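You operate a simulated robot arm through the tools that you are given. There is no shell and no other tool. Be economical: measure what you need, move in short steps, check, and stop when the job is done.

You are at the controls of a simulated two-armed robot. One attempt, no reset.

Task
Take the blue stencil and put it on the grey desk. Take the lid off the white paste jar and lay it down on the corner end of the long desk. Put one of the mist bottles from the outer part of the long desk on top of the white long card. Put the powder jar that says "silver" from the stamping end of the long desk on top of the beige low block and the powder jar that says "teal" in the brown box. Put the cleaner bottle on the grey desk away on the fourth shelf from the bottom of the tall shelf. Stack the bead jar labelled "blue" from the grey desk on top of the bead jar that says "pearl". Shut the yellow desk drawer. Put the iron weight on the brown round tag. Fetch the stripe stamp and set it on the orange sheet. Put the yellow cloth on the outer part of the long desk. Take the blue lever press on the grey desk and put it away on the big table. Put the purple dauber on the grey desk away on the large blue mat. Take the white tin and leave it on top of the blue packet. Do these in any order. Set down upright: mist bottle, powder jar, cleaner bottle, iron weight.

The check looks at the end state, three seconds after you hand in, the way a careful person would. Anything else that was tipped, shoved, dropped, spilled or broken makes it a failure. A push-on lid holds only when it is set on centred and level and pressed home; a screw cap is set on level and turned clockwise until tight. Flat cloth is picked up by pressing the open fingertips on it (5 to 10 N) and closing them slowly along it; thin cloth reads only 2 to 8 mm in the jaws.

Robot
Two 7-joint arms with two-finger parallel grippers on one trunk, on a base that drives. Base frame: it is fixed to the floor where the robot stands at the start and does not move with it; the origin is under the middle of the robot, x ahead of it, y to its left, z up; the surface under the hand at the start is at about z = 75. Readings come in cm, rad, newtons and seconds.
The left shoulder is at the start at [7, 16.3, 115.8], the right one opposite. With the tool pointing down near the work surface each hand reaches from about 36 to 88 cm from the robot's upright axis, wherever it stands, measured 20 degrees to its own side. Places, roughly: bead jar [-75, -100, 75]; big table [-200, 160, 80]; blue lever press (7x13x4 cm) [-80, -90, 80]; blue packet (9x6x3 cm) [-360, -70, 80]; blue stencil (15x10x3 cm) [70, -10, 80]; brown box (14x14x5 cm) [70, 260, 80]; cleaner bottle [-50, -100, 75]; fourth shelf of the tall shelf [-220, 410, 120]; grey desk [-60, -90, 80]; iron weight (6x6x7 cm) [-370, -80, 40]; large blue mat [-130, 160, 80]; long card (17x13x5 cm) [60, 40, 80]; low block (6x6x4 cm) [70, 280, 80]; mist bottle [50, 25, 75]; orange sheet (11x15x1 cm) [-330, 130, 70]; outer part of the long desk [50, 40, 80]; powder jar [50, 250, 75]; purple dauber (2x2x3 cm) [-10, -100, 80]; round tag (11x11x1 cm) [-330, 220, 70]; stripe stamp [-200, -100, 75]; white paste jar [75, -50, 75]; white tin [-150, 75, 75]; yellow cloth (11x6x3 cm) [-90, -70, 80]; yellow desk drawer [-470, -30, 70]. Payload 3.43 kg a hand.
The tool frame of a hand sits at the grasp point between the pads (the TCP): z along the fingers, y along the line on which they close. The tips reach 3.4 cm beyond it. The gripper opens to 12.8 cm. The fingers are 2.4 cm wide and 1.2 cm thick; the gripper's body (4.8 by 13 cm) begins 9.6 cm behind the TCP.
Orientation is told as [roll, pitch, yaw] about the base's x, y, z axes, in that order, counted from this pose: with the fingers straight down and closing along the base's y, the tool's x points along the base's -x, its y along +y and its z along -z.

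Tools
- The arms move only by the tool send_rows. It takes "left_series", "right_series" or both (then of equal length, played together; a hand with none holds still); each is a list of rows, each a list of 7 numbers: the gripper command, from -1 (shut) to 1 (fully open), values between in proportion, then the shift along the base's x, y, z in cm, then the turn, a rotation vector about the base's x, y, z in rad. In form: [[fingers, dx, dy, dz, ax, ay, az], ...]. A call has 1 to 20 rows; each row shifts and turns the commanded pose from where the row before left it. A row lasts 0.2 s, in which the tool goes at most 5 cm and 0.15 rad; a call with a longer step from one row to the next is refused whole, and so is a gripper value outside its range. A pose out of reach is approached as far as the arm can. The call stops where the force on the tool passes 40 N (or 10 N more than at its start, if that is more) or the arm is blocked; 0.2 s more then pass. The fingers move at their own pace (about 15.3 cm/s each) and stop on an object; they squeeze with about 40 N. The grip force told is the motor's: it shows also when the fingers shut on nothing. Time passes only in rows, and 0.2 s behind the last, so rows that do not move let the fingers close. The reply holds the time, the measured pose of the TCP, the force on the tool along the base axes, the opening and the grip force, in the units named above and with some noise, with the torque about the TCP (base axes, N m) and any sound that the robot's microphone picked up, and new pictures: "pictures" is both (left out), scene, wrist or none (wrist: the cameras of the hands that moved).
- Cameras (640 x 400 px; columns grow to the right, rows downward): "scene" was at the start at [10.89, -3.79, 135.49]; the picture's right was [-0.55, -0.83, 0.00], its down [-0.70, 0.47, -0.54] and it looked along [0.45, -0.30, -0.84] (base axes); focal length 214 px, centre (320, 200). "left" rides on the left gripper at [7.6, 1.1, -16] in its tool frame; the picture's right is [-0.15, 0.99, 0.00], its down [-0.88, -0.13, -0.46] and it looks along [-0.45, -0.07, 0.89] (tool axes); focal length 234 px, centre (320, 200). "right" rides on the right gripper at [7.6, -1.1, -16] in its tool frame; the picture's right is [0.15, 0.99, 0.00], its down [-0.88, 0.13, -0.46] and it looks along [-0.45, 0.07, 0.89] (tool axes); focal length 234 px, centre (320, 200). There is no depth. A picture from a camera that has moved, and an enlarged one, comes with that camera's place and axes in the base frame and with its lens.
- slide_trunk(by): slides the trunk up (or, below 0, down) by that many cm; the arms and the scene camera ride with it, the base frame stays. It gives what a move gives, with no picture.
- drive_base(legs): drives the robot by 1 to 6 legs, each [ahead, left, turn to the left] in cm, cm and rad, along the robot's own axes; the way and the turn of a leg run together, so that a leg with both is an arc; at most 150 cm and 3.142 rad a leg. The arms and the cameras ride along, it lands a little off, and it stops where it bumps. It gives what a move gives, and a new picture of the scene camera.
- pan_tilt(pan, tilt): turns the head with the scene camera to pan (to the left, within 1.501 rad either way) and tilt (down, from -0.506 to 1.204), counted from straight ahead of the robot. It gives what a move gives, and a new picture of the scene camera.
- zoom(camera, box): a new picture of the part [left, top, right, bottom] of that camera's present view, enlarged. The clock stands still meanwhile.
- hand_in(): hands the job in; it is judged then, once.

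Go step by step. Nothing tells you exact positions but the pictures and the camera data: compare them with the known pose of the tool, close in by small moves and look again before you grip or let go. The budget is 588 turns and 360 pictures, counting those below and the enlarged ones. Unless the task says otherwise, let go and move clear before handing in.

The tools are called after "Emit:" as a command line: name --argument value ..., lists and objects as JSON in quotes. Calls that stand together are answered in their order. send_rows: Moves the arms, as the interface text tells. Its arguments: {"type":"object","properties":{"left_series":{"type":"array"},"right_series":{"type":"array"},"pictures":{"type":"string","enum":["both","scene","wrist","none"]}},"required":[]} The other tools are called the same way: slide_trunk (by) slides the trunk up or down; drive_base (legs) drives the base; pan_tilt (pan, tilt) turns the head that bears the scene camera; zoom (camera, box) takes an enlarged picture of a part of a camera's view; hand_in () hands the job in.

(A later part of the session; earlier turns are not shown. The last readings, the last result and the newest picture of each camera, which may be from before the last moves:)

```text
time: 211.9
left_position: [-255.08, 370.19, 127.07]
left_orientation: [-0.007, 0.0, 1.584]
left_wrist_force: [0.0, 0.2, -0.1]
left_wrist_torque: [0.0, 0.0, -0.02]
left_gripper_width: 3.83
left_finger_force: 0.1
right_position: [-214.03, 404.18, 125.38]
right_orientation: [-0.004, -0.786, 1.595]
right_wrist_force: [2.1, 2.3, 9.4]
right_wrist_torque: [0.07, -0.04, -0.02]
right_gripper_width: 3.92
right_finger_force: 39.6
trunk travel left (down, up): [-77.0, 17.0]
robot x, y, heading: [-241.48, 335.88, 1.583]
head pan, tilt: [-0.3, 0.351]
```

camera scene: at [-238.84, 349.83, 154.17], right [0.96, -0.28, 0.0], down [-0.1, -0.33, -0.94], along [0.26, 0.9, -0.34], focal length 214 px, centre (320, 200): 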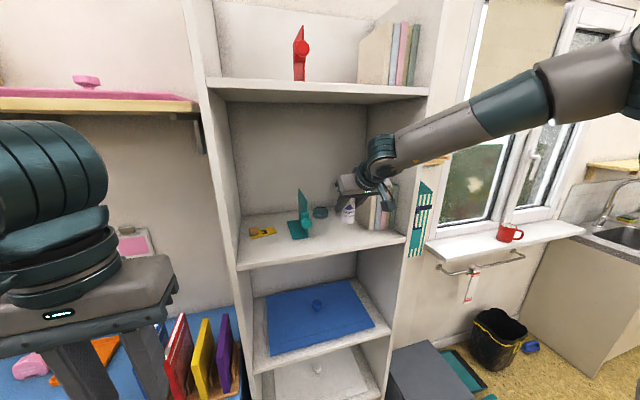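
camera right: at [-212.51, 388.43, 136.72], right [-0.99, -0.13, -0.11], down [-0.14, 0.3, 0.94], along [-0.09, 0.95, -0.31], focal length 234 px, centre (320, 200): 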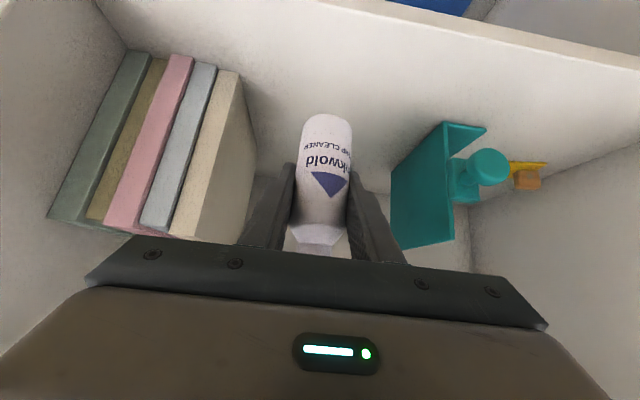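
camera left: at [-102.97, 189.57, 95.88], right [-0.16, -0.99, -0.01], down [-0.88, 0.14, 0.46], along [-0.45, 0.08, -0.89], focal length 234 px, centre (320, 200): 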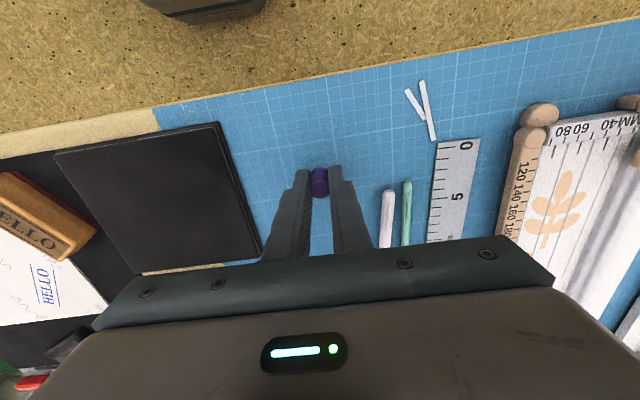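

Contact. I open and back out along the finger direction.

Emit:
send_rows --right_series '[[-0.3, 0, 0, 0, 0, 0, 0], [-0.15, 0, 0, 0, 0, 0, 0], [-0.05, 0, 0, 0, 0, 0, 0], [-0.05, 0, -1, 0.7, 0, 0, 0], [-0.05, 0, -2, 1.4, 0, 0, 0], [-0.05, 0, -3, 2, 0, 0, 0], [-0.05, 0, -3, 2, 0, 0, 0], [-0.05, 0, -4, 2, 0, 0, 0], [-0.05, 0, -4, 0, 0, 0, 0], [-0.05, 0, -4, 0, 0, 0, 0], [-0.05, 3, -3, 0, 0, 0, 0]]' --pictures "scene"

Emit:
zoom --camera "scene" --box '[220, 140, 460, 290]'

```text
time: 214.3
left_position: [-254.42, 370.13, 127.13]
left_orientation: [-0.004, -0.004, 1.587]
left_wrist_force: [0.3, -0.2, 0.1]
left_wrist_torque: [0.02, 0.04, 0.0]
left_gripper_width: 3.83
left_finger_force: 0.0
right_position: [-210.5, 380.73, 134.05]
right_orientation: [-0.001, -0.781, 1.593]
right_wrist_force: [0.8, 0.3, 0.5]
right_wrist_torque: [0.03, 0.04, 0.06]
right_gripper_width: 6.07
right_finger_force: 0.0
right hand out of reach, approached as far as the arm can: row 11
trunk travel left (down, up): [-77.0, 17.0]
robot x, y, heading: [-241.31, 335.57, 1.584]
head pan, tilt: [-0.3, 0.351]
camera scene: at [-238.49, 349.65, 154.18], right [0.96, -0.28, 0.0], down [-0.1, -0.33, -0.94], along [0.26, 0.9, -0.34], focal length 214 px, centre (320, 200)
```

scene: 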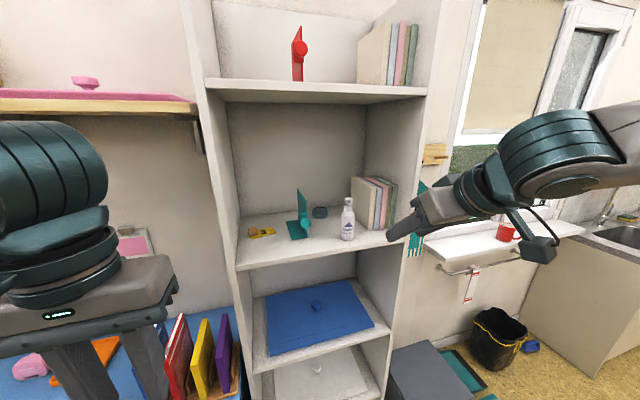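

```text
2.67 times, centred on (340, 215) of scene
camera zoom: at [-238.49, 349.65, 154.18], right [0.96, -0.28, 0.0], down [-0.1, -0.33, -0.94], along [0.26, 0.9, -0.34], focal length 572 px, centre (267, 160)
```

zoom: 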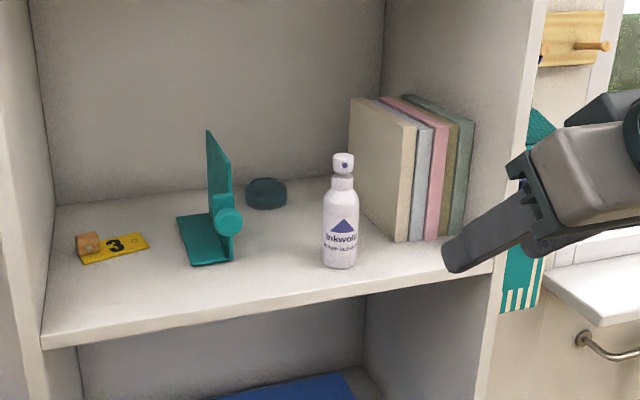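

The cleaner stands on the fourth shelf. I bring the right hand back to vertical and drive to the stamping end of the long desk.

Emit:
send_rows --right_series '[[0, 0, -2, 0, -0.131, 0, 0], [0, 0, -2, 0, -0.131, 0, 0], [0, 0, -2, 0, -0.131, 0, 0], [0, 0, -2, 0, -0.131, 0, 0], [0, 0, 0, 0, -0.131, 0, 0], [0, 0, 0, 0, -0.131, 0, 0]]' --pictures "none"

Emit:
drive_base --legs '[[-45, 0, 0], [0, 0, -1.58], [130, 0, 0], [93, 0, 0]]'

Emit:
pan_tilt --pan -0.2 --tilt 0.75

```text
time: 215.7
left_position: [-254.99, 370.49, 126.89]
left_orientation: [-0.007, -0.001, 1.585]
left_wrist_force: [-0.3, -0.3, -0.6]
left_wrist_torque: [-0.02, -0.02, -0.03]
left_gripper_width: 3.84
left_finger_force: 0.0
right_position: [-210.85, 373.09, 134.0]
right_orientation: [0.013, 0.006, 1.589]
right_wrist_force: [0.4, 0.4, -0.9]
right_wrist_torque: [0.0, -0.03, -0.03]
right_gripper_width: 6.38
right_finger_force: 0.1
trunk travel left (down, up): [-77.0, 17.0]
robot x, y, heading: [-241.75, 335.75, 1.585]
head pan, tilt: [-0.3, 0.351]
```

```text
time: 232.9
left_position: [17.15, 305.42, 127.05]
left_orientation: [-0.007, -0.003, 0.002]
left_wrist_force: [-0.8, 0.2, -0.3]
left_wrist_torque: [0.04, -0.01, 0.01]
left_gripper_width: 3.85
left_finger_force: 0.1
right_position: [19.38, 261.15, 134.14]
right_orientation: [0.015, 0.002, 0.004]
right_wrist_force: [0.1, -0.9, -0.9]
right_wrist_torque: [0.01, 0.01, 0.0]
right_gripper_width: 6.38
right_finger_force: 0.0
trunk travel left (down, up): [-77.0, 17.0]
robot x, y, heading: [-17.07, 292.06, 0.003]
head pan, tilt: [-0.3, 0.351]
camera scene: at [-3.28, 289.72, 154.17], right [-0.29, -0.96, 0.0], down [-0.33, 0.1, -0.94], along [0.9, -0.28, -0.34], focal length 214 px, centre (320, 200)
```

scene: 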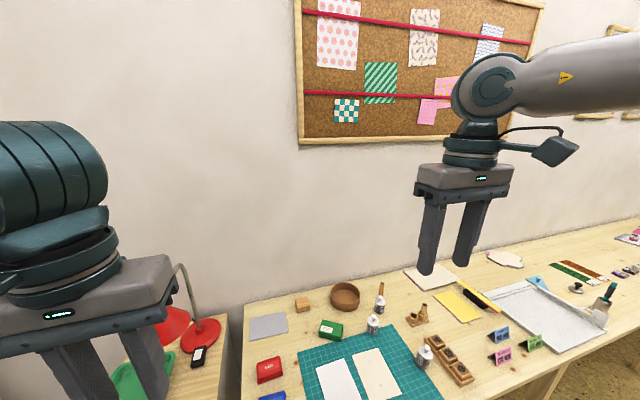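

```text
time: 233.8
left_position: [17.17, 305.4, 127.02]
left_orientation: [-0.007, -0.001, 0.002]
left_wrist_force: [0.4, 1.3, -0.4]
left_wrist_torque: [-0.01, 0.03, 0.01]
left_gripper_width: 3.83
left_finger_force: 0.1
right_position: [19.43, 261.01, 134.13]
right_orientation: [0.013, 0.002, 0.004]
right_wrist_force: [-0.6, -0.2, -0.7]
right_wrist_torque: [0.0, -0.02, 0.02]
right_gripper_width: 6.4
right_finger_force: 0.1
trunk travel left (down, up): [-77.0, 17.0]
robot x, y, heading: [-16.87, 292.08, 0.003]
head pan, tilt: [-0.201, 0.75]
camera scene: at [-3.99, 290.82, 150.6], right [-0.2, -0.98, 0.0], down [-0.67, 0.13, -0.73], along [0.72, -0.14, -0.68], focal length 214 px, centre (320, 200)
```

scene: 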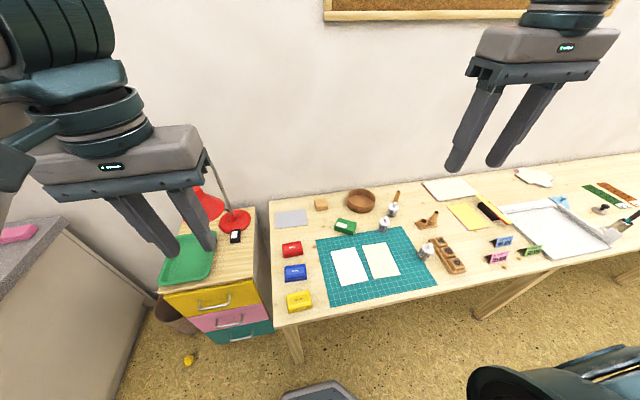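

Emit:
zoom --camera "scene" --box '[260, 170, 480, 310]'

Emit:
zoom --camera "scene" --box '[370, 185, 470, 270]'

```text
2.86 times, centred on (370, 240) of scene
camera zoom: at [-3.99, 290.82, 150.6], right [-0.2, -0.98, 0.0], down [-0.67, 0.13, -0.73], along [0.72, -0.14, -0.68], focal length 613 px, centre (177, 86)
```

zoom: 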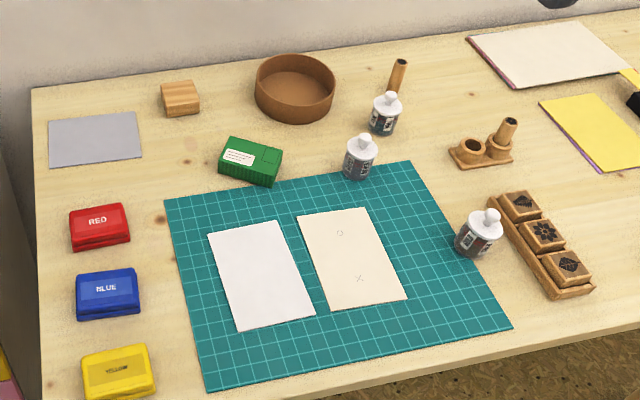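

```text
4.71 times, centred on (420, 228) of scene
camera zoom: at [-3.99, 290.82, 150.6], right [-0.2, -0.98, 0.0], down [-0.67, 0.13, -0.73], along [0.72, -0.14, -0.68], focal length 1009 px, centre (-151, 71)
```

zoom: 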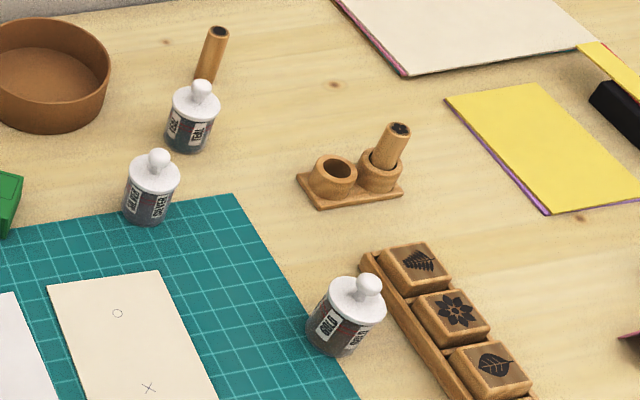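

Silver jar ≈[51,251], teal ≈[59,243], block ≈[70,276], box ≈[68.5,256]. I move 17 cm closer and lower the trunk.

Emit:
drive_base --legs '[[17, 0, 0]]'

Emit:
slide_trunk --by -22

Emit:
send_rows --right_series '[[0.1, 3, -2, -3, 0, 0, 0], [0.1, 3, -2, -3, 0, 0, 0], [0.1, 3, -2, -3, 0, 0, 0], [0.1, 3, -2, -3, 0, 0, 0], [0.1, 2, -1, -1, 0, 0, 0], [0.1, 0, 0, 0, 0, 0, 0]]' --pictures "both"

```text
time: 235.0
left_position: [28.54, 305.32, 126.66]
left_orientation: [-0.009, 0.005, -0.002]
left_wrist_force: [0.7, 0.9, -1.1]
left_wrist_torque: [-0.04, 0.14, -0.01]
left_gripper_width: 3.83
left_finger_force: 0.1
right_position: [30.49, 261.15, 133.79]
right_orientation: [0.01, 0.009, 0.001]
right_wrist_force: [1.4, -0.3, -0.3]
right_wrist_torque: [-0.02, 0.18, -0.02]
right_gripper_width: 6.4
right_finger_force: 0.0
trunk travel left (down, up): [-77.0, 17.0]
robot x, y, heading: [-6.62, 292.04, 0.002]
head pan, tilt: [-0.201, 0.75]
stopped in leg 1: the robot was blocked; the commanded pose is now the measured one
camera scene: at [7.44, 290.89, 150.48], right [-0.2, -0.98, 0.0], down [-0.67, 0.13, -0.73], along [0.71, -0.15, -0.69], focal length 214 px, centre (320, 200)
```

scene: 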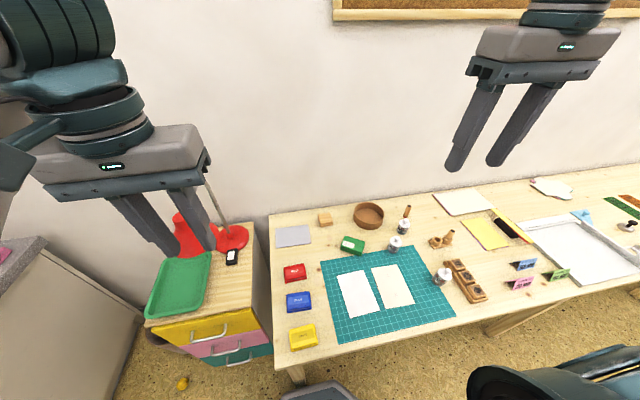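

```text
time: 237.4
left_position: [27.73, 304.97, 105.11]
left_orientation: [-0.007, -0.005, -0.002]
left_wrist_force: [0.2, -0.2, -0.1]
left_wrist_torque: [0.01, -0.02, 0.01]
left_gripper_width: 3.84
left_finger_force: 0.1
right_position: [29.61, 260.79, 112.25]
right_orientation: [0.015, 0.0, 0.0]
right_wrist_force: [-0.1, 0.1, -0.8]
right_wrist_torque: [0.0, 0.03, -0.01]
right_gripper_width: 6.4
right_finger_force: 0.1
trunk travel left (down, up): [-55.0, 39.0]
robot x, y, heading: [-6.76, 292.25, 0.001]
head pan, tilt: [-0.201, 0.75]
```

```text
time: 238.8
left_position: [27.74, 304.91, 104.98]
left_orientation: [-0.008, -0.003, -0.001]
left_wrist_force: [0.6, -0.6, 0.4]
left_wrist_torque: [0.03, -0.01, 0.0]
left_gripper_width: 3.82
left_finger_force: 0.1
right_position: [43.55, 251.89, 99.26]
right_orientation: [0.013, 0.0, 0.003]
right_wrist_force: [-0.4, 0.6, -0.8]
right_wrist_torque: [0.0, 0.0, 0.02]
right_gripper_width: 7.03
right_finger_force: 0.1
trunk travel left (down, up): [-55.0, 39.0]
robot x, y, heading: [-7.12, 291.66, 0.003]
head pan, tilt: [-0.201, 0.75]
camera scene: at [6.32, 290.48, 128.6], right [-0.2, -0.98, 0.0], down [-0.67, 0.14, -0.73], along [0.72, -0.15, -0.68], focal length 214 px, centre (320, 200)
camera right: at [36.15, 250.47, 115.19], right [-0.15, 0.99, 0.01], down [0.88, 0.13, 0.46], along [0.45, 0.08, -0.89], focal length 234 px, centre (320, 200)
```

scene: 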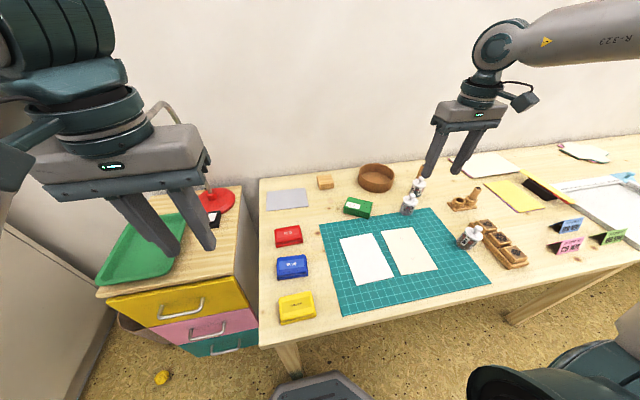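
right: 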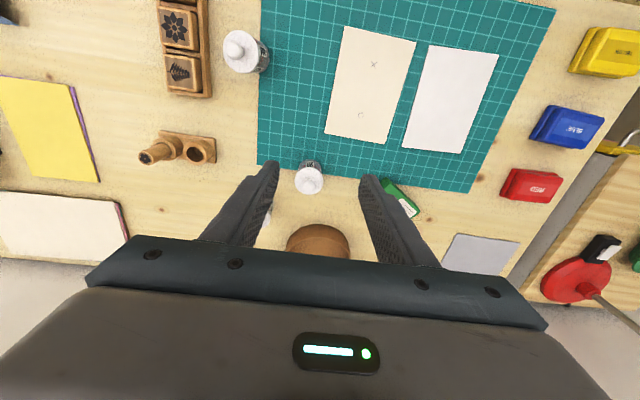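

The base bumped a desk leg, so the block is too far from here. I raise the right hand, shift right to y≈250 (between the legs) and will use the left hand.

Emit:
send_rows --right_series '[[0.1, -3, 0, 4, 0, 0, 0], [0.1, -3, 0, 4, 0, 0, 0], [0.1, -4, 0, 3, 0, 0, 0]]' --pictures "none"

Emit:
drive_base --legs '[[-3, 0, 0], [0, -43, 0], [9, 0, 0]]'

```text
time: 239.6
left_position: [27.47, 304.97, 105.18]
left_orientation: [-0.006, -0.004, -0.001]
left_wrist_force: [-0.5, 0.5, 0.4]
left_wrist_torque: [0.01, -0.06, 0.01]
left_gripper_width: 3.83
left_finger_force: 0.0
right_position: [33.42, 251.97, 110.49]
right_orientation: [0.014, 0.0, 0.001]
right_wrist_force: [-0.7, -0.2, -0.7]
right_wrist_torque: [0.02, -0.04, 0.0]
right_gripper_width: 7.07
right_finger_force: 0.1
trunk travel left (down, up): [-55.0, 39.0]
robot x, y, heading: [-6.97, 292.12, -0.001]
head pan, tilt: [-0.201, 0.75]
```

```text
time: 243.3
left_position: [33.79, 262.05, 105.05]
left_orientation: [-0.007, -0.002, 0.006]
left_wrist_force: [0.6, 0.9, -0.5]
left_wrist_torque: [-0.01, 0.04, 0.03]
left_gripper_width: 3.82
left_finger_force: 0.1
right_position: [40.32, 208.95, 110.37]
right_orientation: [0.014, 0.002, 0.012]
right_wrist_force: [0.4, 0.4, -0.3]
right_wrist_torque: [0.01, 0.02, -0.02]
right_gripper_width: 7.07
right_finger_force: 0.1
trunk travel left (down, up): [-55.0, 39.0]
robot x, y, heading: [-0.61, 248.58, 0.012]
head pan, tilt: [-0.201, 0.75]
camera scene: at [12.57, 247.34, 128.59], right [-0.19, -0.98, 0.0], down [-0.67, 0.13, -0.73], along [0.72, -0.14, -0.68], focal length 214 px, centre (320, 200)
```

scene: 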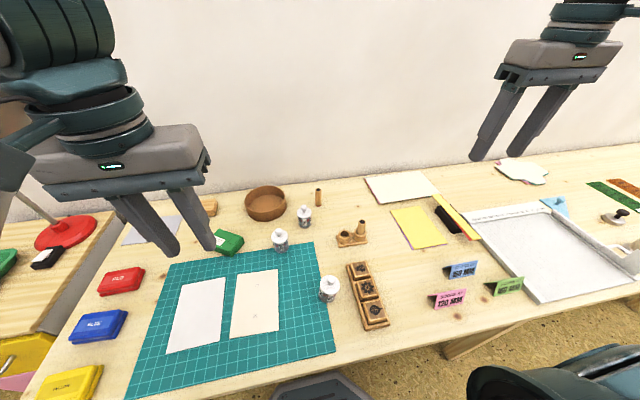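

Now the left hand goes over the silver jar at [50.7,251.2].

Emit:
send_rows --left_series '[[0.1, 3.4, -2.2, -1, 0, 0, 0], [0.1, 3.4, -2.2, -1, 0, 0, 0], [0.1, 3.4, -2.2, -1, 0, 0, 0], [0.1, 3.4, -2.2, -1, 0, 0, 0], [0.1, 3.3, -2, -1, 0, 0, 0], [0.1, 0, 0, -4, 0, 0, 0], [0.1, 0, 0, 0, 0, 0, 0]]' --pictures "wrist"

Emit:
zoom --camera "left" --box '[200, 60, 440, 220]'

```text
time: 244.9
left_position: [50.37, 251.08, 96.07]
left_orientation: [-0.006, -0.003, 0.008]
left_wrist_force: [-0.3, -0.8, 0.1]
left_wrist_torque: [0.02, -0.01, -0.02]
left_gripper_width: 7.03
left_finger_force: 0.1
right_position: [40.07, 209.07, 110.48]
right_orientation: [0.014, 0.001, 0.009]
right_wrist_force: [-0.2, -0.6, 0.2]
right_wrist_torque: [0.03, -0.06, -0.01]
right_gripper_width: 7.03
right_finger_force: 0.1
trunk travel left (down, up): [-55.0, 39.0]
robot x, y, heading: [-1.39, 249.1, 0.009]
head pan, tilt: [-0.201, 0.75]
camera left: at [42.67, 252.29, 112.03], right [0.14, 0.99, -0.01], down [0.88, -0.12, 0.46], along [0.45, -0.07, -0.89], focal length 234 px, centre (320, 200)
```

left: 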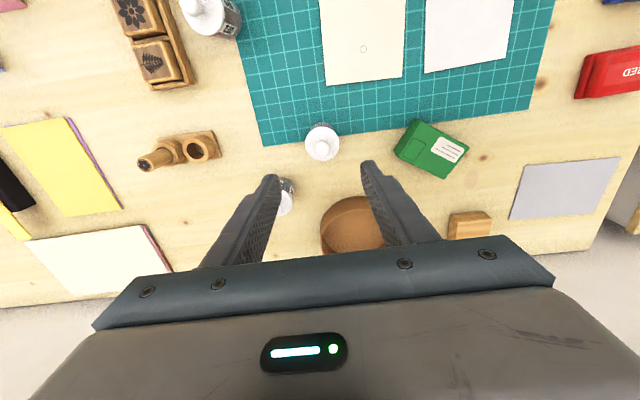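

```text
2.50 times, centred on (320, 140) of left
camera zoom: at [42.67, 252.29, 112.03], right [0.14, 0.99, -0.01], down [0.88, -0.12, 0.46], along [0.45, -0.07, -0.89], focal length 585 px, centre (320, 350)
```

zoom: 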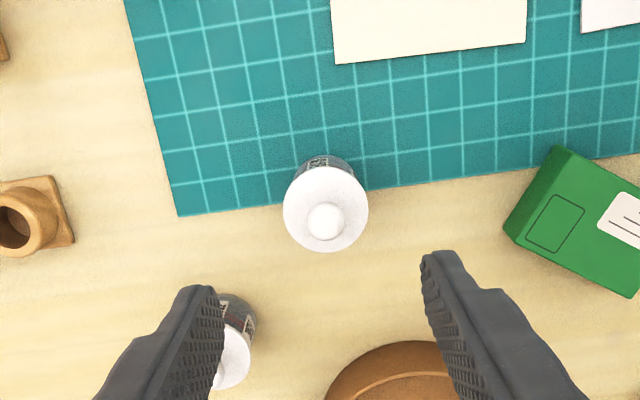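

Emit:
send_rows --left_series '[[0.1, -0.1, 0.2, -4, 0, 0, 0], [0.1, 0, 0, -4, 0, 0, 0], [0.1, 0, 0, -4, 0, 0, 0], [0.1, 0, 0, -3, 0, 0, 0], [0.1, 0, 0, -1.6, 0, 0, 0], [0.1, 0, 0, 0, 0, 0, 0]]' --pictures "none"

Emit:
zoom --camera "scene" --box '[210, 170, 350, 280]'

```text
time: 246.3
left_position: [50.31, 251.35, 79.48]
left_orientation: [-0.008, -0.003, 0.007]
left_wrist_force: [-0.5, 0.6, -0.5]
left_wrist_torque: [0.0, -0.02, 0.0]
left_gripper_width: 7.03
left_finger_force: 0.1
right_position: [40.16, 209.08, 110.45]
right_orientation: [0.014, -0.001, 0.009]
right_wrist_force: [0.6, 0.0, 0.2]
right_wrist_torque: [0.0, 0.0, 0.01]
right_gripper_width: 7.0
right_finger_force: 0.1
trunk travel left (down, up): [-55.0, 39.0]
robot x, y, heading: [-0.51, 249.17, 0.007]
head pan, tilt: [-0.201, 0.75]
```

```text
3.64 times, centred on (280, 225) of scene
camera zoom: at [12.48, 247.34, 128.6], right [-0.19, -0.98, 0.0], down [-0.67, 0.13, -0.73], along [0.72, -0.14, -0.68], focal length 780 px, centre (466, 109)
```

zoom: 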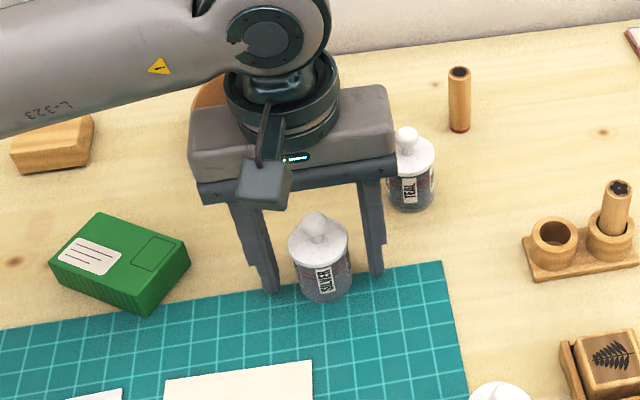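

Silver confirmed. Close, lift, and carry above the low block.

Emit:
send_rows --left_series '[[-1, 0, 0, 0, 0, 0, 0], [-1, 0, 0, 0, 0, 0, 0], [-1, 0, 0, 1, 0, 0, 0], [-1, 0, 0, 4, 0, 0, 0], [-1, 0, 0, 4, 0, 0, 0], [-1, 0, 0, 4, 0, 0, 0], [-1, 0, 0, 4, 0, 0, 0], [-1, 3, 3.7, 0, 0, 0, 0], [-1, 3, 3.7, 0, 0, 0, 0], [-1, 3, 3.7, 0, 0, 0, 0], [-1, 3, 3.7, 0, 0, 0, 0], [-1, 3, 3.7, 0, 0, 0, 0], [-1, 2.4, 3, 0, 0, 0, 0], [-1, 1.5, 2, 0, 0, 0, 0], [-1, 0, 0, 0, 0, 0, 0]]' --pictures "both"

Emit:
zoom --camera "left" --box '[220, 60, 420, 240]'

```text
time: 249.5
left_position: [69.19, 274.96, 96.54]
left_orientation: [-0.006, -0.002, 0.006]
left_wrist_force: [0.1, 0.0, -1.6]
left_wrist_torque: [0.03, 0.01, 0.01]
left_gripper_width: 4.08
left_finger_force: 40.4
right_position: [40.14, 209.03, 110.28]
right_orientation: [0.015, 0.001, 0.011]
right_wrist_force: [-0.8, 0.4, -0.3]
right_wrist_torque: [0.01, 0.0, 0.03]
right_gripper_width: 7.05
right_finger_force: 0.1
trunk travel left (down, up): [-55.0, 39.0]
robot x, y, heading: [-0.49, 249.08, 0.011]
head pan, tilt: [-0.201, 0.75]
heard: snap
camera scene: at [12.49, 247.34, 128.6], right [-0.19, -0.98, 0.0], down [-0.67, 0.13, -0.73], along [0.72, -0.14, -0.68], focal length 214 px, centre (320, 200)
camera left: at [61.5, 276.25, 112.54], right [0.14, 0.99, -0.01], down [0.88, -0.12, 0.46], along [0.45, -0.07, -0.89], focal length 234 px, centre (320, 200)
```

scene: 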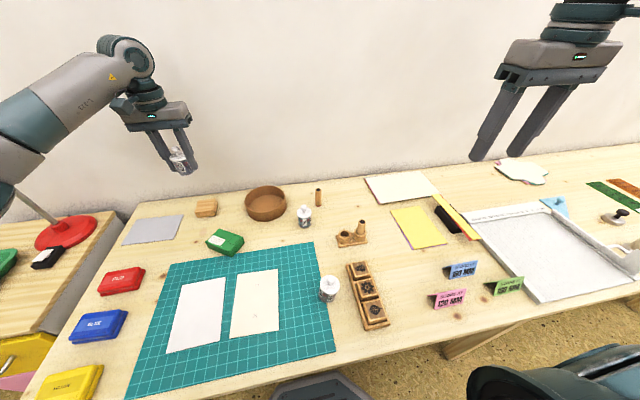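
left: 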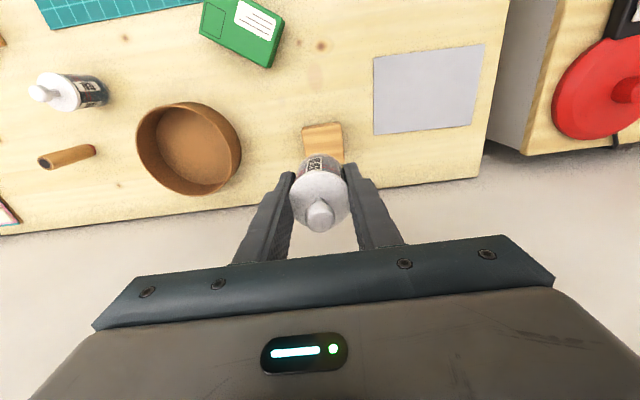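

```text
2.22 times, centred on (320, 150) of left
camera zoom: at [61.5, 276.25, 112.54], right [0.14, 0.99, -0.01], down [0.88, -0.12, 0.46], along [0.45, -0.07, -0.89], focal length 520 px, centre (320, 311)
```

zoom: 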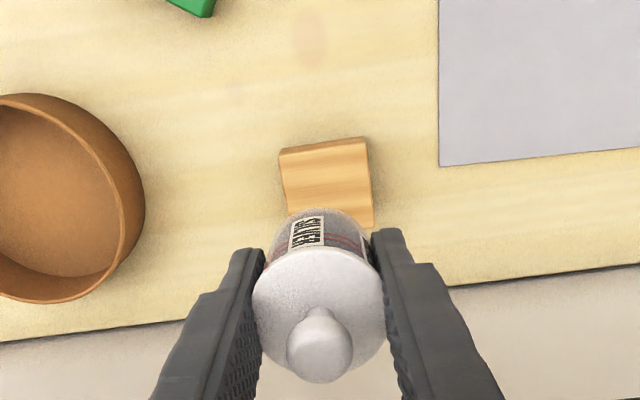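

A snap was heard — perhaps the jar's lid popped loose. I look closely.

Emit:
zoom --camera "scene" --box '[140, 120, 220, 180]'

Emit:
zoom --camera "left" --box '[280, 140, 360, 240]'

Emit:
zoom --camera "scene" --box '[180, 180, 380, 310]'

```text
6.67 times, centred on (180, 150) of scene
camera zoom: at [12.49, 247.34, 128.6], right [-0.19, -0.98, 0.0], down [-0.67, 0.13, -0.73], along [0.72, -0.14, -0.68], focal length 1430 px, centre (1253, 533)
```

zoom: 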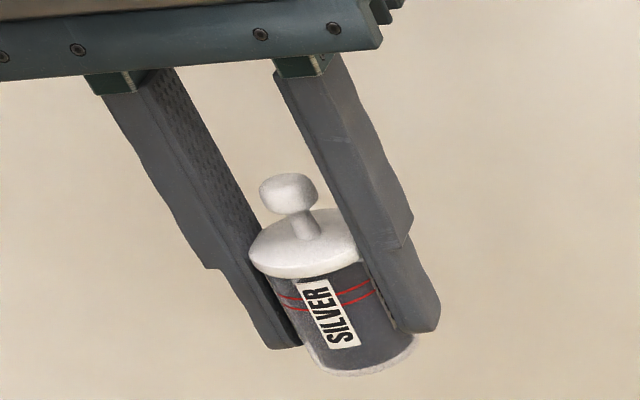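

```text
4.00 times, centred on (320, 190) of left
camera zoom: at [61.5, 276.25, 112.54], right [0.14, 0.99, -0.01], down [0.88, -0.12, 0.46], along [0.45, -0.07, -0.89], focal length 937 px, centre (320, 240)
```

zoom: 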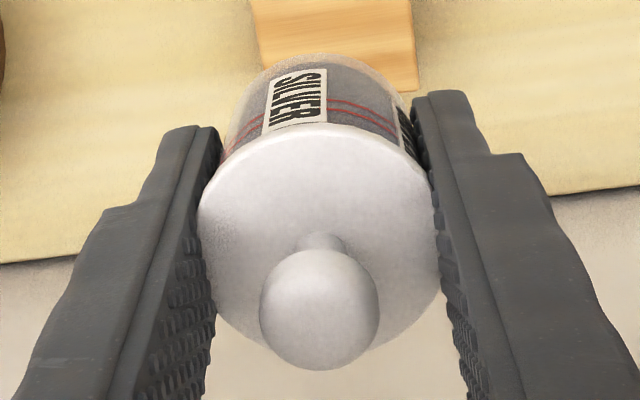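

```text
3.08 times, centred on (280, 245) of scene
camera zoom: at [12.49, 247.34, 128.6], right [-0.19, -0.98, 0.0], down [-0.67, 0.13, -0.73], along [0.72, -0.14, -0.68], focal length 660 px, centre (443, 62)
```

zoom: 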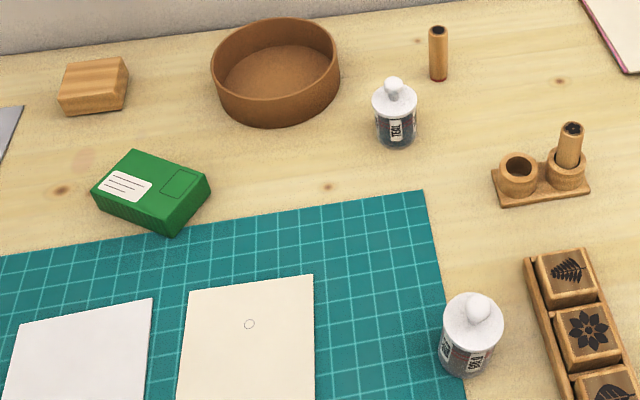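

The pads grip the lid's rim and the lid may have come loose. The jar still hangs on; I lower it gently onto the block, which lies at about [69.8,275].

Emit:
send_rows --left_series '[[-1, 0.5, 0.1, -2, 0, 0, 0], [-1, 0, 0, -3, 0, 0, 0], [-1, 0, 0, -3, 0, 0, 0], [-1, 0, 0, -2.5, 0, 0, 0], [-1, 0, 0, 0, 0, 0, 0]]' --pictures "none"

Emit:
zoom --camera "scene" --box '[170, 150, 250, 220]'

Emit:
zoom --camera "left" --box '[240, 100, 400, 240]'

```text
time: 250.7
left_position: [69.78, 275.21, 85.95]
left_orientation: [-0.005, -0.005, 0.006]
left_wrist_force: [0.4, 0.0, -0.2]
left_wrist_torque: [-0.07, 0.02, -0.03]
left_gripper_width: 4.06
left_finger_force: 40.2
right_position: [40.17, 209.0, 110.37]
right_orientation: [0.015, -0.001, 0.012]
right_wrist_force: [0.6, 0.4, 0.3]
right_wrist_torque: [-0.02, -0.02, -0.01]
right_gripper_width: 7.06
right_finger_force: 0.0
trunk travel left (down, up): [-55.0, 39.0]
robot x, y, heading: [-0.35, 248.62, 0.005]
head pan, tilt: [-0.201, 0.75]
```

```text
5.71 times, centred on (210, 185) of scene
camera zoom: at [12.47, 247.35, 128.6], right [-0.19, -0.98, 0.0], down [-0.67, 0.13, -0.73], along [0.72, -0.14, -0.68], focal length 1226 px, centre (949, 286)
```

zoom: 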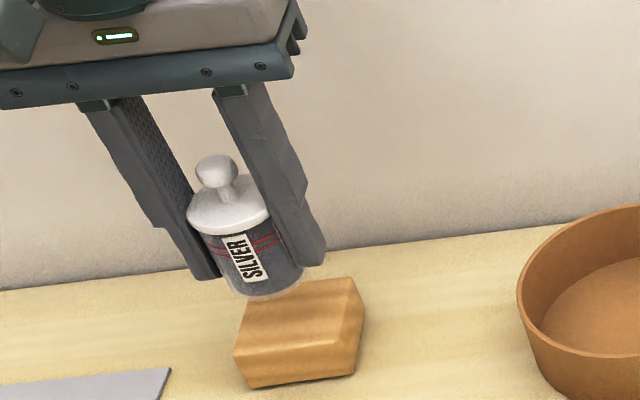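

```text
2.86 times, centred on (320, 170) of left
camera zoom: at [62.04, 276.33, 101.89], right [0.14, 0.99, -0.01], down [0.88, -0.12, 0.46], along [0.45, -0.07, -0.89], focal length 669 px, centre (320, 286)
```

zoom: 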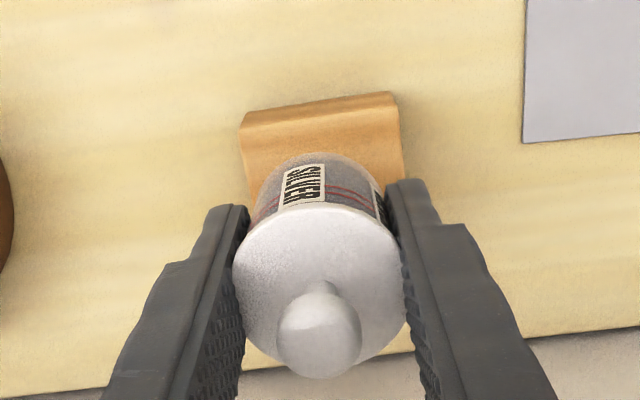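

Jar and lid look coaxial. I trim the position slightly and set it down.

Emit:
send_rows --left_series '[[-1, 0.4, -0.4, -0.8, 0, 0, 0], [-1, 0, 0, -0.6, 0, 0, 0], [-1, 0, 0, -0.4, 0, 0, 0], [-1, 0, 0, -0.2, 0, 0, 0], [-1, 0, 0, 0, 0, 0, 0]]' --pictures "none"

Emit:
zoom --camera "scene" --box '[170, 150, 250, 220]'

```text
time: 251.9
left_position: [70.22, 274.65, 83.96]
left_orientation: [-0.007, -0.001, 0.007]
left_wrist_force: [-0.5, -0.5, -1.3]
left_wrist_torque: [0.03, -0.05, 0.02]
left_gripper_width: 4.04
left_finger_force: 40.3
right_position: [40.16, 208.96, 110.34]
right_orientation: [0.014, -0.001, 0.011]
right_wrist_force: [0.1, -1.1, -0.7]
right_wrist_torque: [0.02, -0.01, -0.05]
right_gripper_width: 7.09
right_finger_force: 0.1
trunk travel left (down, up): [-55.0, 39.0]
robot x, y, heading: [-0.61, 248.67, 0.011]
head pan, tilt: [-0.201, 0.75]
```

```text
5.71 times, centred on (210, 185) of scene
camera zoom: at [12.5, 247.36, 128.59], right [-0.19, -0.98, 0.0], down [-0.67, 0.13, -0.73], along [0.72, -0.14, -0.68], focal length 1226 px, centre (949, 286)
```

zoom: 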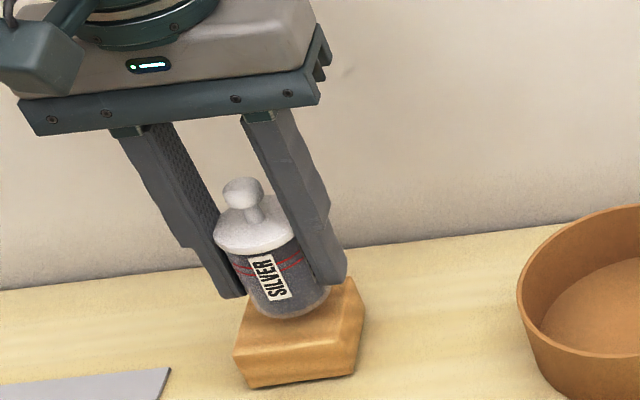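

Emit:
send_rows --left_series '[[-1, 0, 0, -0.2, 0, 0, 0], [-1, 0, 0, -0.2, 0, 0, 0], [-1, 0, 0, -0.2, 0, 0, 0], [-1, 0, 0, 0, 0, 0, 0]]' --pictures "none"

```text
time: 252.9
left_position: [70.29, 274.58, 83.26]
left_orientation: [-0.007, -0.002, 0.006]
left_wrist_force: [-0.2, -0.7, -1.6]
left_wrist_torque: [0.01, 0.02, 0.03]
left_gripper_width: 4.05
left_finger_force: 40.3
right_position: [40.08, 209.11, 110.42]
right_orientation: [0.015, 0.001, 0.011]
right_wrist_force: [-0.1, -0.1, 0.0]
right_wrist_torque: [0.01, 0.03, -0.04]
right_gripper_width: 7.05
right_finger_force: 0.1
trunk travel left (down, up): [-55.0, 39.0]
robot x, y, heading: [-0.52, 248.77, 0.011]
head pan, tilt: [-0.201, 0.75]
```

Emit:
send_rows --left_series '[[-1, 0, 0, -0.25, 0, 0, 0], [-1, 0, 0, -0.25, 0, 0, 0], [-1, 0, 0, -0.25, 0, 0, 0], [-1, 0, 0, 0, 0, 0, 0]]' --pictures "none"

Emit:
zoom --camera "scene" --box '[170, 150, 250, 220]'

```text
time: 253.9
left_position: [70.4, 274.59, 82.54]
left_orientation: [-0.008, -0.002, 0.008]
left_wrist_force: [-0.2, 0.3, -1.6]
left_wrist_torque: [-0.01, 0.02, 0.0]
left_gripper_width: 4.07
left_finger_force: 39.7
right_position: [40.15, 208.92, 110.31]
right_orientation: [0.014, 0.0, 0.01]
right_wrist_force: [-0.1, -0.5, 0.4]
right_wrist_torque: [0.03, -0.01, -0.02]
right_gripper_width: 7.05
right_finger_force: 0.1
trunk travel left (down, up): [-55.0, 39.0]
robot x, y, heading: [-0.74, 248.59, 0.009]
head pan, tilt: [-0.201, 0.75]
```

```text
5.71 times, centred on (210, 185) of scene
camera zoom: at [12.5, 247.36, 128.59], right [-0.19, -0.98, 0.0], down [-0.67, 0.13, -0.73], along [0.72, -0.14, -0.68], focal length 1226 px, centre (949, 286)
```

zoom: 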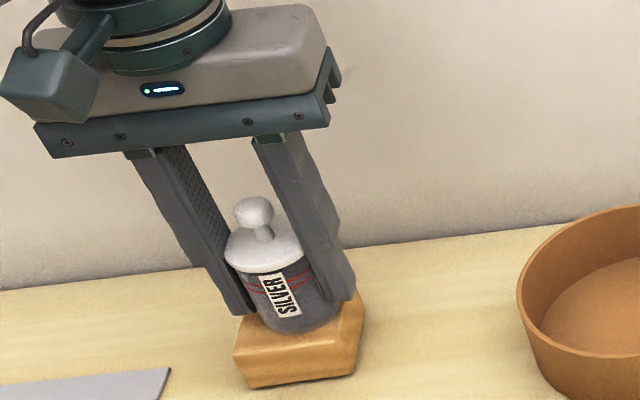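

Emit:
send_rows --left_series '[[-1, 0, 0, -0.2, 0, 0, 0], [-1, 0, 0, -0.2, 0, 0, 0], [-1, 0, 0, -0.2, 0, 0, 0], [-1, 0, 0, 0, 0, 0, 0]]' --pictures "none"

Emit:
zoom --camera "scene" --box '[170, 150, 250, 220]'

```text
time: 254.9
left_position: [70.27, 274.61, 82.25]
left_orientation: [-0.007, -0.007, 0.007]
left_wrist_force: [3.1, 2.3, 19.0]
left_wrist_torque: [0.14, -0.06, -0.05]
left_gripper_width: 4.1
left_finger_force: 39.8
right_position: [40.1, 209.03, 110.47]
right_orientation: [0.014, -0.002, 0.011]
right_wrist_force: [0.2, -0.4, 0.0]
right_wrist_torque: [-0.01, -0.01, 0.03]
right_gripper_width: 7.06
right_finger_force: 0.1
trunk travel left (down, up): [-55.0, 39.0]
robot x, y, heading: [-0.65, 248.98, 0.009]
head pan, tilt: [-0.201, 0.75]
```

```text
5.71 times, centred on (210, 185) of scene
camera zoom: at [12.29, 247.3, 128.64], right [-0.19, -0.98, 0.0], down [-0.67, 0.13, -0.73], along [0.72, -0.14, -0.68], focal length 1226 px, centre (949, 286)
```

zoom: 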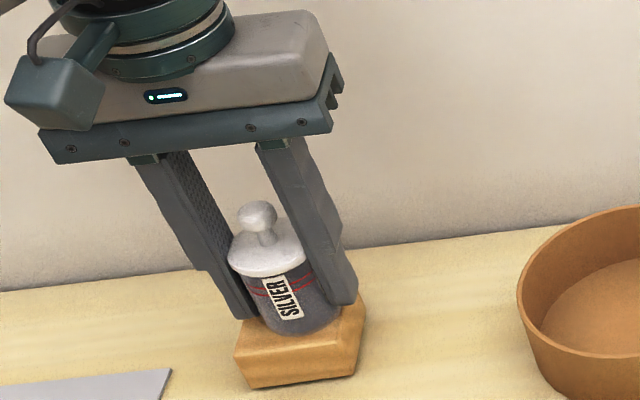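

Contact. I relieve, open, lift and look at the jar and its lid.

Emit:
send_rows --left_series '[[-1, 0, 0, 0.15, 0, 0, 0], [-0.3, 0, 0, 0, 0, 0, 0], [-0.1, 0, 0, 0, 0, 0, 0], [0.1, 0, 0, 0, 0, 0, 0], [0.1, 0, 0, 1, 0, 0, 0], [0.1, 0, 0, 3, 0, 0, 0], [0.1, 0, 0, 4, 0, 0, 0], [0.1, 0, 0, 2, 0, 0, 0], [0.1, 0, 0, 0, 0, 0, 0]]' --pictures "none"

Emit:
zoom --camera "scene" --box '[180, 150, 240, 220]'

Emit:
zoom --camera "left" --box '[240, 100, 400, 240]'

```text
time: 256.9
left_position: [70.49, 274.53, 92.25]
left_orientation: [-0.007, -0.001, 0.007]
left_wrist_force: [-0.9, -0.5, -0.5]
left_wrist_torque: [0.03, -0.03, -0.01]
left_gripper_width: 7.04
left_finger_force: 0.0
right_position: [40.17, 208.99, 110.3]
right_orientation: [0.013, -0.001, 0.011]
right_wrist_force: [-0.3, 0.3, -0.1]
right_wrist_torque: [-0.01, 0.01, -0.01]
right_gripper_width: 7.05
right_finger_force: 0.0
trunk travel left (down, up): [-55.0, 39.0]
robot x, y, heading: [-0.61, 248.59, 0.006]
head pan, tilt: [-0.201, 0.75]
```

```text
5.71 times, centred on (210, 185) of scene
camera zoom: at [12.5, 247.37, 128.59], right [-0.19, -0.98, 0.0], down [-0.67, 0.13, -0.73], along [0.72, -0.14, -0.68], focal length 1226 px, centre (949, 286)
```

zoom: 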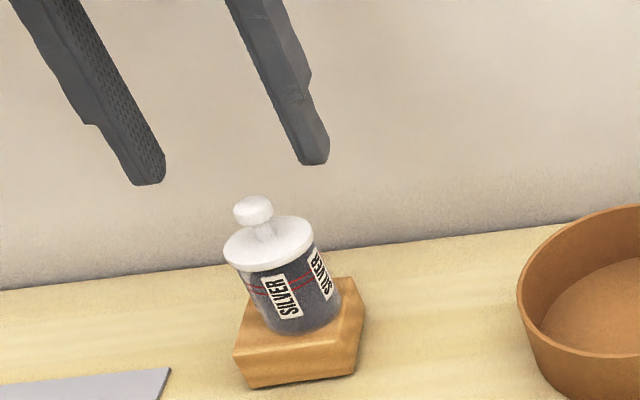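

```text
2.86 times, centred on (320, 170) of left
camera zoom: at [62.77, 275.67, 108.1], right [0.14, 0.99, -0.01], down [0.88, -0.12, 0.46], along [0.45, -0.07, -0.89], focal length 669 px, centre (320, 286)
```

zoom: 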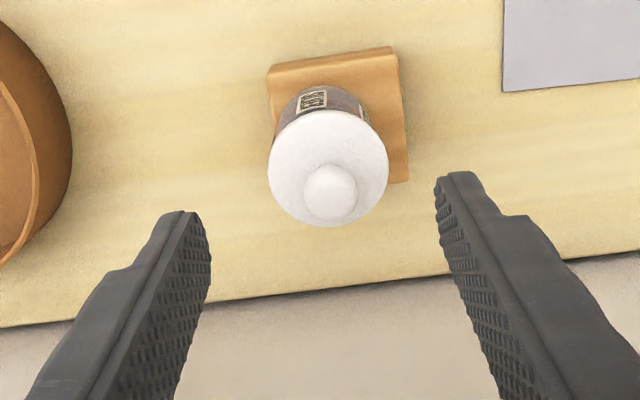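

The jar stands on the block. To be safe I press its lid home: fingers closed, coming down on the knob.

Emit:
send_rows --left_series '[[-1, 0.1, 0.2, 0, 0, 0, 0], [-1, 0, 0, 0, 0, 0, 0], [-1, 0, 0, 0, 0, 0, 0], [-1, 0, 0, -1, 0, 0, 0], [-1, 0, 0, -0.8, 0, 0, 0], [-1, 0, 0, -0.4, 0, 0, 0], [-1, 0, 0, 0, 0, 0, 0]]' --pictures "none"

Emit:
zoom --camera "scene" --box '[180, 140, 250, 220]'

```text
time: 258.5
left_position: [70.35, 274.76, 89.93]
left_orientation: [-0.006, -0.002, 0.006]
left_wrist_force: [0.5, 0.1, 0.1]
left_wrist_torque: [0.0, 0.01, 0.0]
left_gripper_width: 0.02
left_finger_force: 33.2
right_position: [40.23, 209.1, 110.33]
right_orientation: [0.015, -0.001, 0.012]
right_wrist_force: [0.0, -0.4, 0.5]
right_wrist_torque: [0.02, 0.02, 0.0]
right_gripper_width: 7.04
right_finger_force: 0.0
trunk travel left (down, up): [-55.0, 39.0]
robot x, y, heading: [-0.65, 248.39, 0.012]
head pan, tilt: [-0.201, 0.75]
```

```text
5.00 times, centred on (215, 180) of scene
camera zoom: at [12.49, 247.35, 128.6], right [-0.19, -0.98, 0.0], down [-0.67, 0.13, -0.73], along [0.72, -0.14, -0.68], focal length 1072 px, centre (845, 300)
```

zoom: 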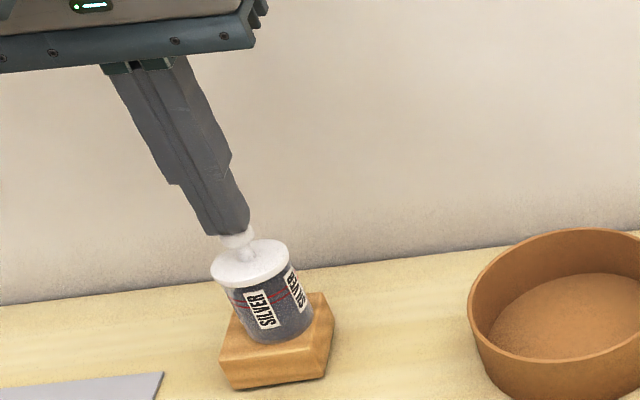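

Emit:
send_rows --left_series '[[-1, 0, 0, -0.3, 0, 0, 0], [-1, 0, 0, -0.3, 0, 0, 0], [-1, 0, 0, -0.2, 0, 0, 0], [-1, 0, 0, -0.2, 0, 0, 0]]' --pictures "none"

```text
time: 259.5
left_position: [70.28, 274.72, 89.51]
left_orientation: [-0.008, -0.01, 0.008]
left_wrist_force: [1.0, -0.4, 30.9]
left_wrist_torque: [0.0, -0.16, -0.06]
left_gripper_width: 0.01
left_finger_force: 33.1
right_position: [39.91, 209.01, 110.45]
right_orientation: [0.015, -0.002, 0.011]
right_wrist_force: [-0.4, -0.6, 0.1]
right_wrist_torque: [0.0, 0.03, 0.0]
right_gripper_width: 7.03
right_finger_force: 0.1
trunk travel left (down, up): [-55.0, 39.0]
robot x, y, heading: [-0.47, 249.05, 0.012]
head pan, tilt: [-0.201, 0.75]
```

Emit:
send_rows --left_series '[[-1, 0, 0, -0.15, 0, 0, 0], [-1, 0, 0, 0, 0, 0, 0]]' --pictures "none"

Emit:
send_rows --left_series '[[-1, 0, 0, 2, 0, 0, 0], [-1, 0, 0, 4, 0, 0, 0], [-0.4, 0, 0, 4, 0, 0, 0], [0, 0, 0, 0, 0, 0, 0]]' --pictures "none"

Emit:
zoom --camera "scene" --box '[180, 160, 240, 210]'

Emit:
zoom --camera "scene" --box '[280, 190, 340, 240]'

```text
time: 260.1
left_position: [70.49, 274.67, 89.54]
left_orientation: [-0.01, -0.014, 0.006]
left_wrist_force: [-2.9, 0.5, 23.2]
left_wrist_torque: [-0.01, 0.1, 0.01]
left_gripper_width: 0.0
left_finger_force: 33.0
right_position: [40.1, 209.03, 110.34]
right_orientation: [0.014, 0.002, 0.009]
right_wrist_force: [0.3, 0.3, 0.7]
right_wrist_torque: [-0.02, 0.06, -0.03]
right_gripper_width: 7.03
right_finger_force: 0.0
trunk travel left (down, up): [-55.0, 39.0]
robot x, y, heading: [-0.52, 248.98, 0.006]
head pan, tilt: [-0.201, 0.75]
stopped in row 2 (left hand): the force on the tool passed its limit at 42 N (the readings are from after the stop); the commanded pose is now the measured one
```

```text
time: 261.1
left_position: [70.42, 274.69, 99.27]
left_orientation: [-0.01, -0.006, 0.005]
left_wrist_force: [-0.8, -0.1, 0.2]
left_wrist_torque: [-0.02, -0.03, 0.03]
left_gripper_width: 6.4
left_finger_force: 0.0
right_position: [40.14, 209.12, 110.37]
right_orientation: [0.012, 0.001, 0.012]
right_wrist_force: [0.2, -0.5, 0.3]
right_wrist_torque: [0.0, -0.02, 0.0]
right_gripper_width: 7.05
right_finger_force: 0.1
trunk travel left (down, up): [-55.0, 39.0]
robot x, y, heading: [-0.57, 248.73, 0.002]
head pan, tilt: [-0.201, 0.75]
```

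```text
8.00 times, centred on (210, 185) of scene
camera zoom: at [12.52, 247.4, 128.59], right [-0.19, -0.98, 0.0], down [-0.67, 0.13, -0.73], along [0.72, -0.14, -0.68], focal length 1716 px, centre (1200, 320)
```

zoom: 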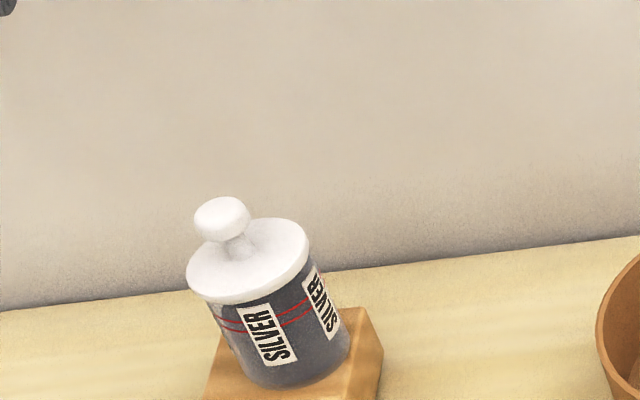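

```text
8.00 times, centred on (310, 215) of scene
camera zoom: at [12.52, 247.4, 128.59], right [-0.19, -0.98, 0.0], down [-0.67, 0.13, -0.73], along [0.72, -0.14, -0.68], focal length 1716 px, centre (400, 80)
```

zoom: 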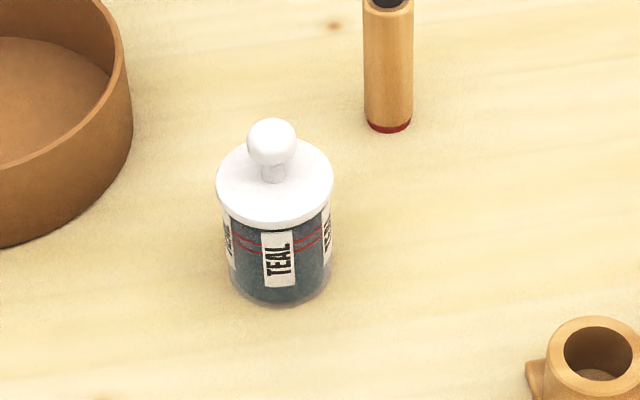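

The silver jar looks right, lid seated like the teal one's. Now the left hand goes to the teal jar at [58.9,243.5]; this time I grip lower.

Emit:
send_rows --left_series '[[0.1, 0, -2, 4, 0, 0, 0], [0.1, -1.5, -4.5, 0, 0, 0, 0], [0.1, -1.5, -4.5, 0, 0, 0, 0], [0.1, -1.5, -4.5, 0, 0, 0, 0], [0.1, -2, -4.5, 0, 0, 0, 0], [0.1, -2, -4.5, 0, 0, 0, 0], [0.1, -2, -4.5, 0, 0, 0, 0], [0.1, -1, -2.2, -4, 0, 0, 0], [0.1, 0, 0, -3, 0, 0, 0], [0.1, 0, 0, 0, 0, 0, 0]]' --pictures "none"

Emit:
zoom --camera "left" --box '[200, 60, 440, 220]'

```text
time: 263.3
left_position: [58.82, 243.51, 96.26]
left_orientation: [-0.007, -0.007, 0.008]
left_wrist_force: [-0.9, -0.2, -0.6]
left_wrist_torque: [0.0, -0.01, 0.01]
left_gripper_width: 7.08
left_finger_force: 0.1
right_position: [40.23, 208.95, 110.3]
right_orientation: [0.014, 0.0, 0.011]
right_wrist_force: [0.5, -0.1, -0.2]
right_wrist_torque: [0.01, 0.01, 0.01]
right_gripper_width: 7.04
right_finger_force: 0.0
trunk travel left (down, up): [-55.0, 39.0]
robot x, y, heading: [-0.86, 248.76, 0.007]
head pan, tilt: [-0.201, 0.75]
```

```text
2.50 times, centred on (320, 140) of left
camera zoom: at [51.11, 244.73, 112.2], right [0.14, 0.99, -0.01], down [0.88, -0.12, 0.46], along [0.46, -0.07, -0.89], focal length 585 px, centre (320, 350)
```

zoom: 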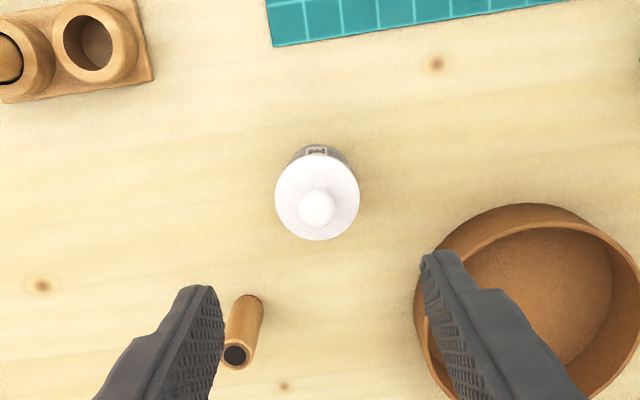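

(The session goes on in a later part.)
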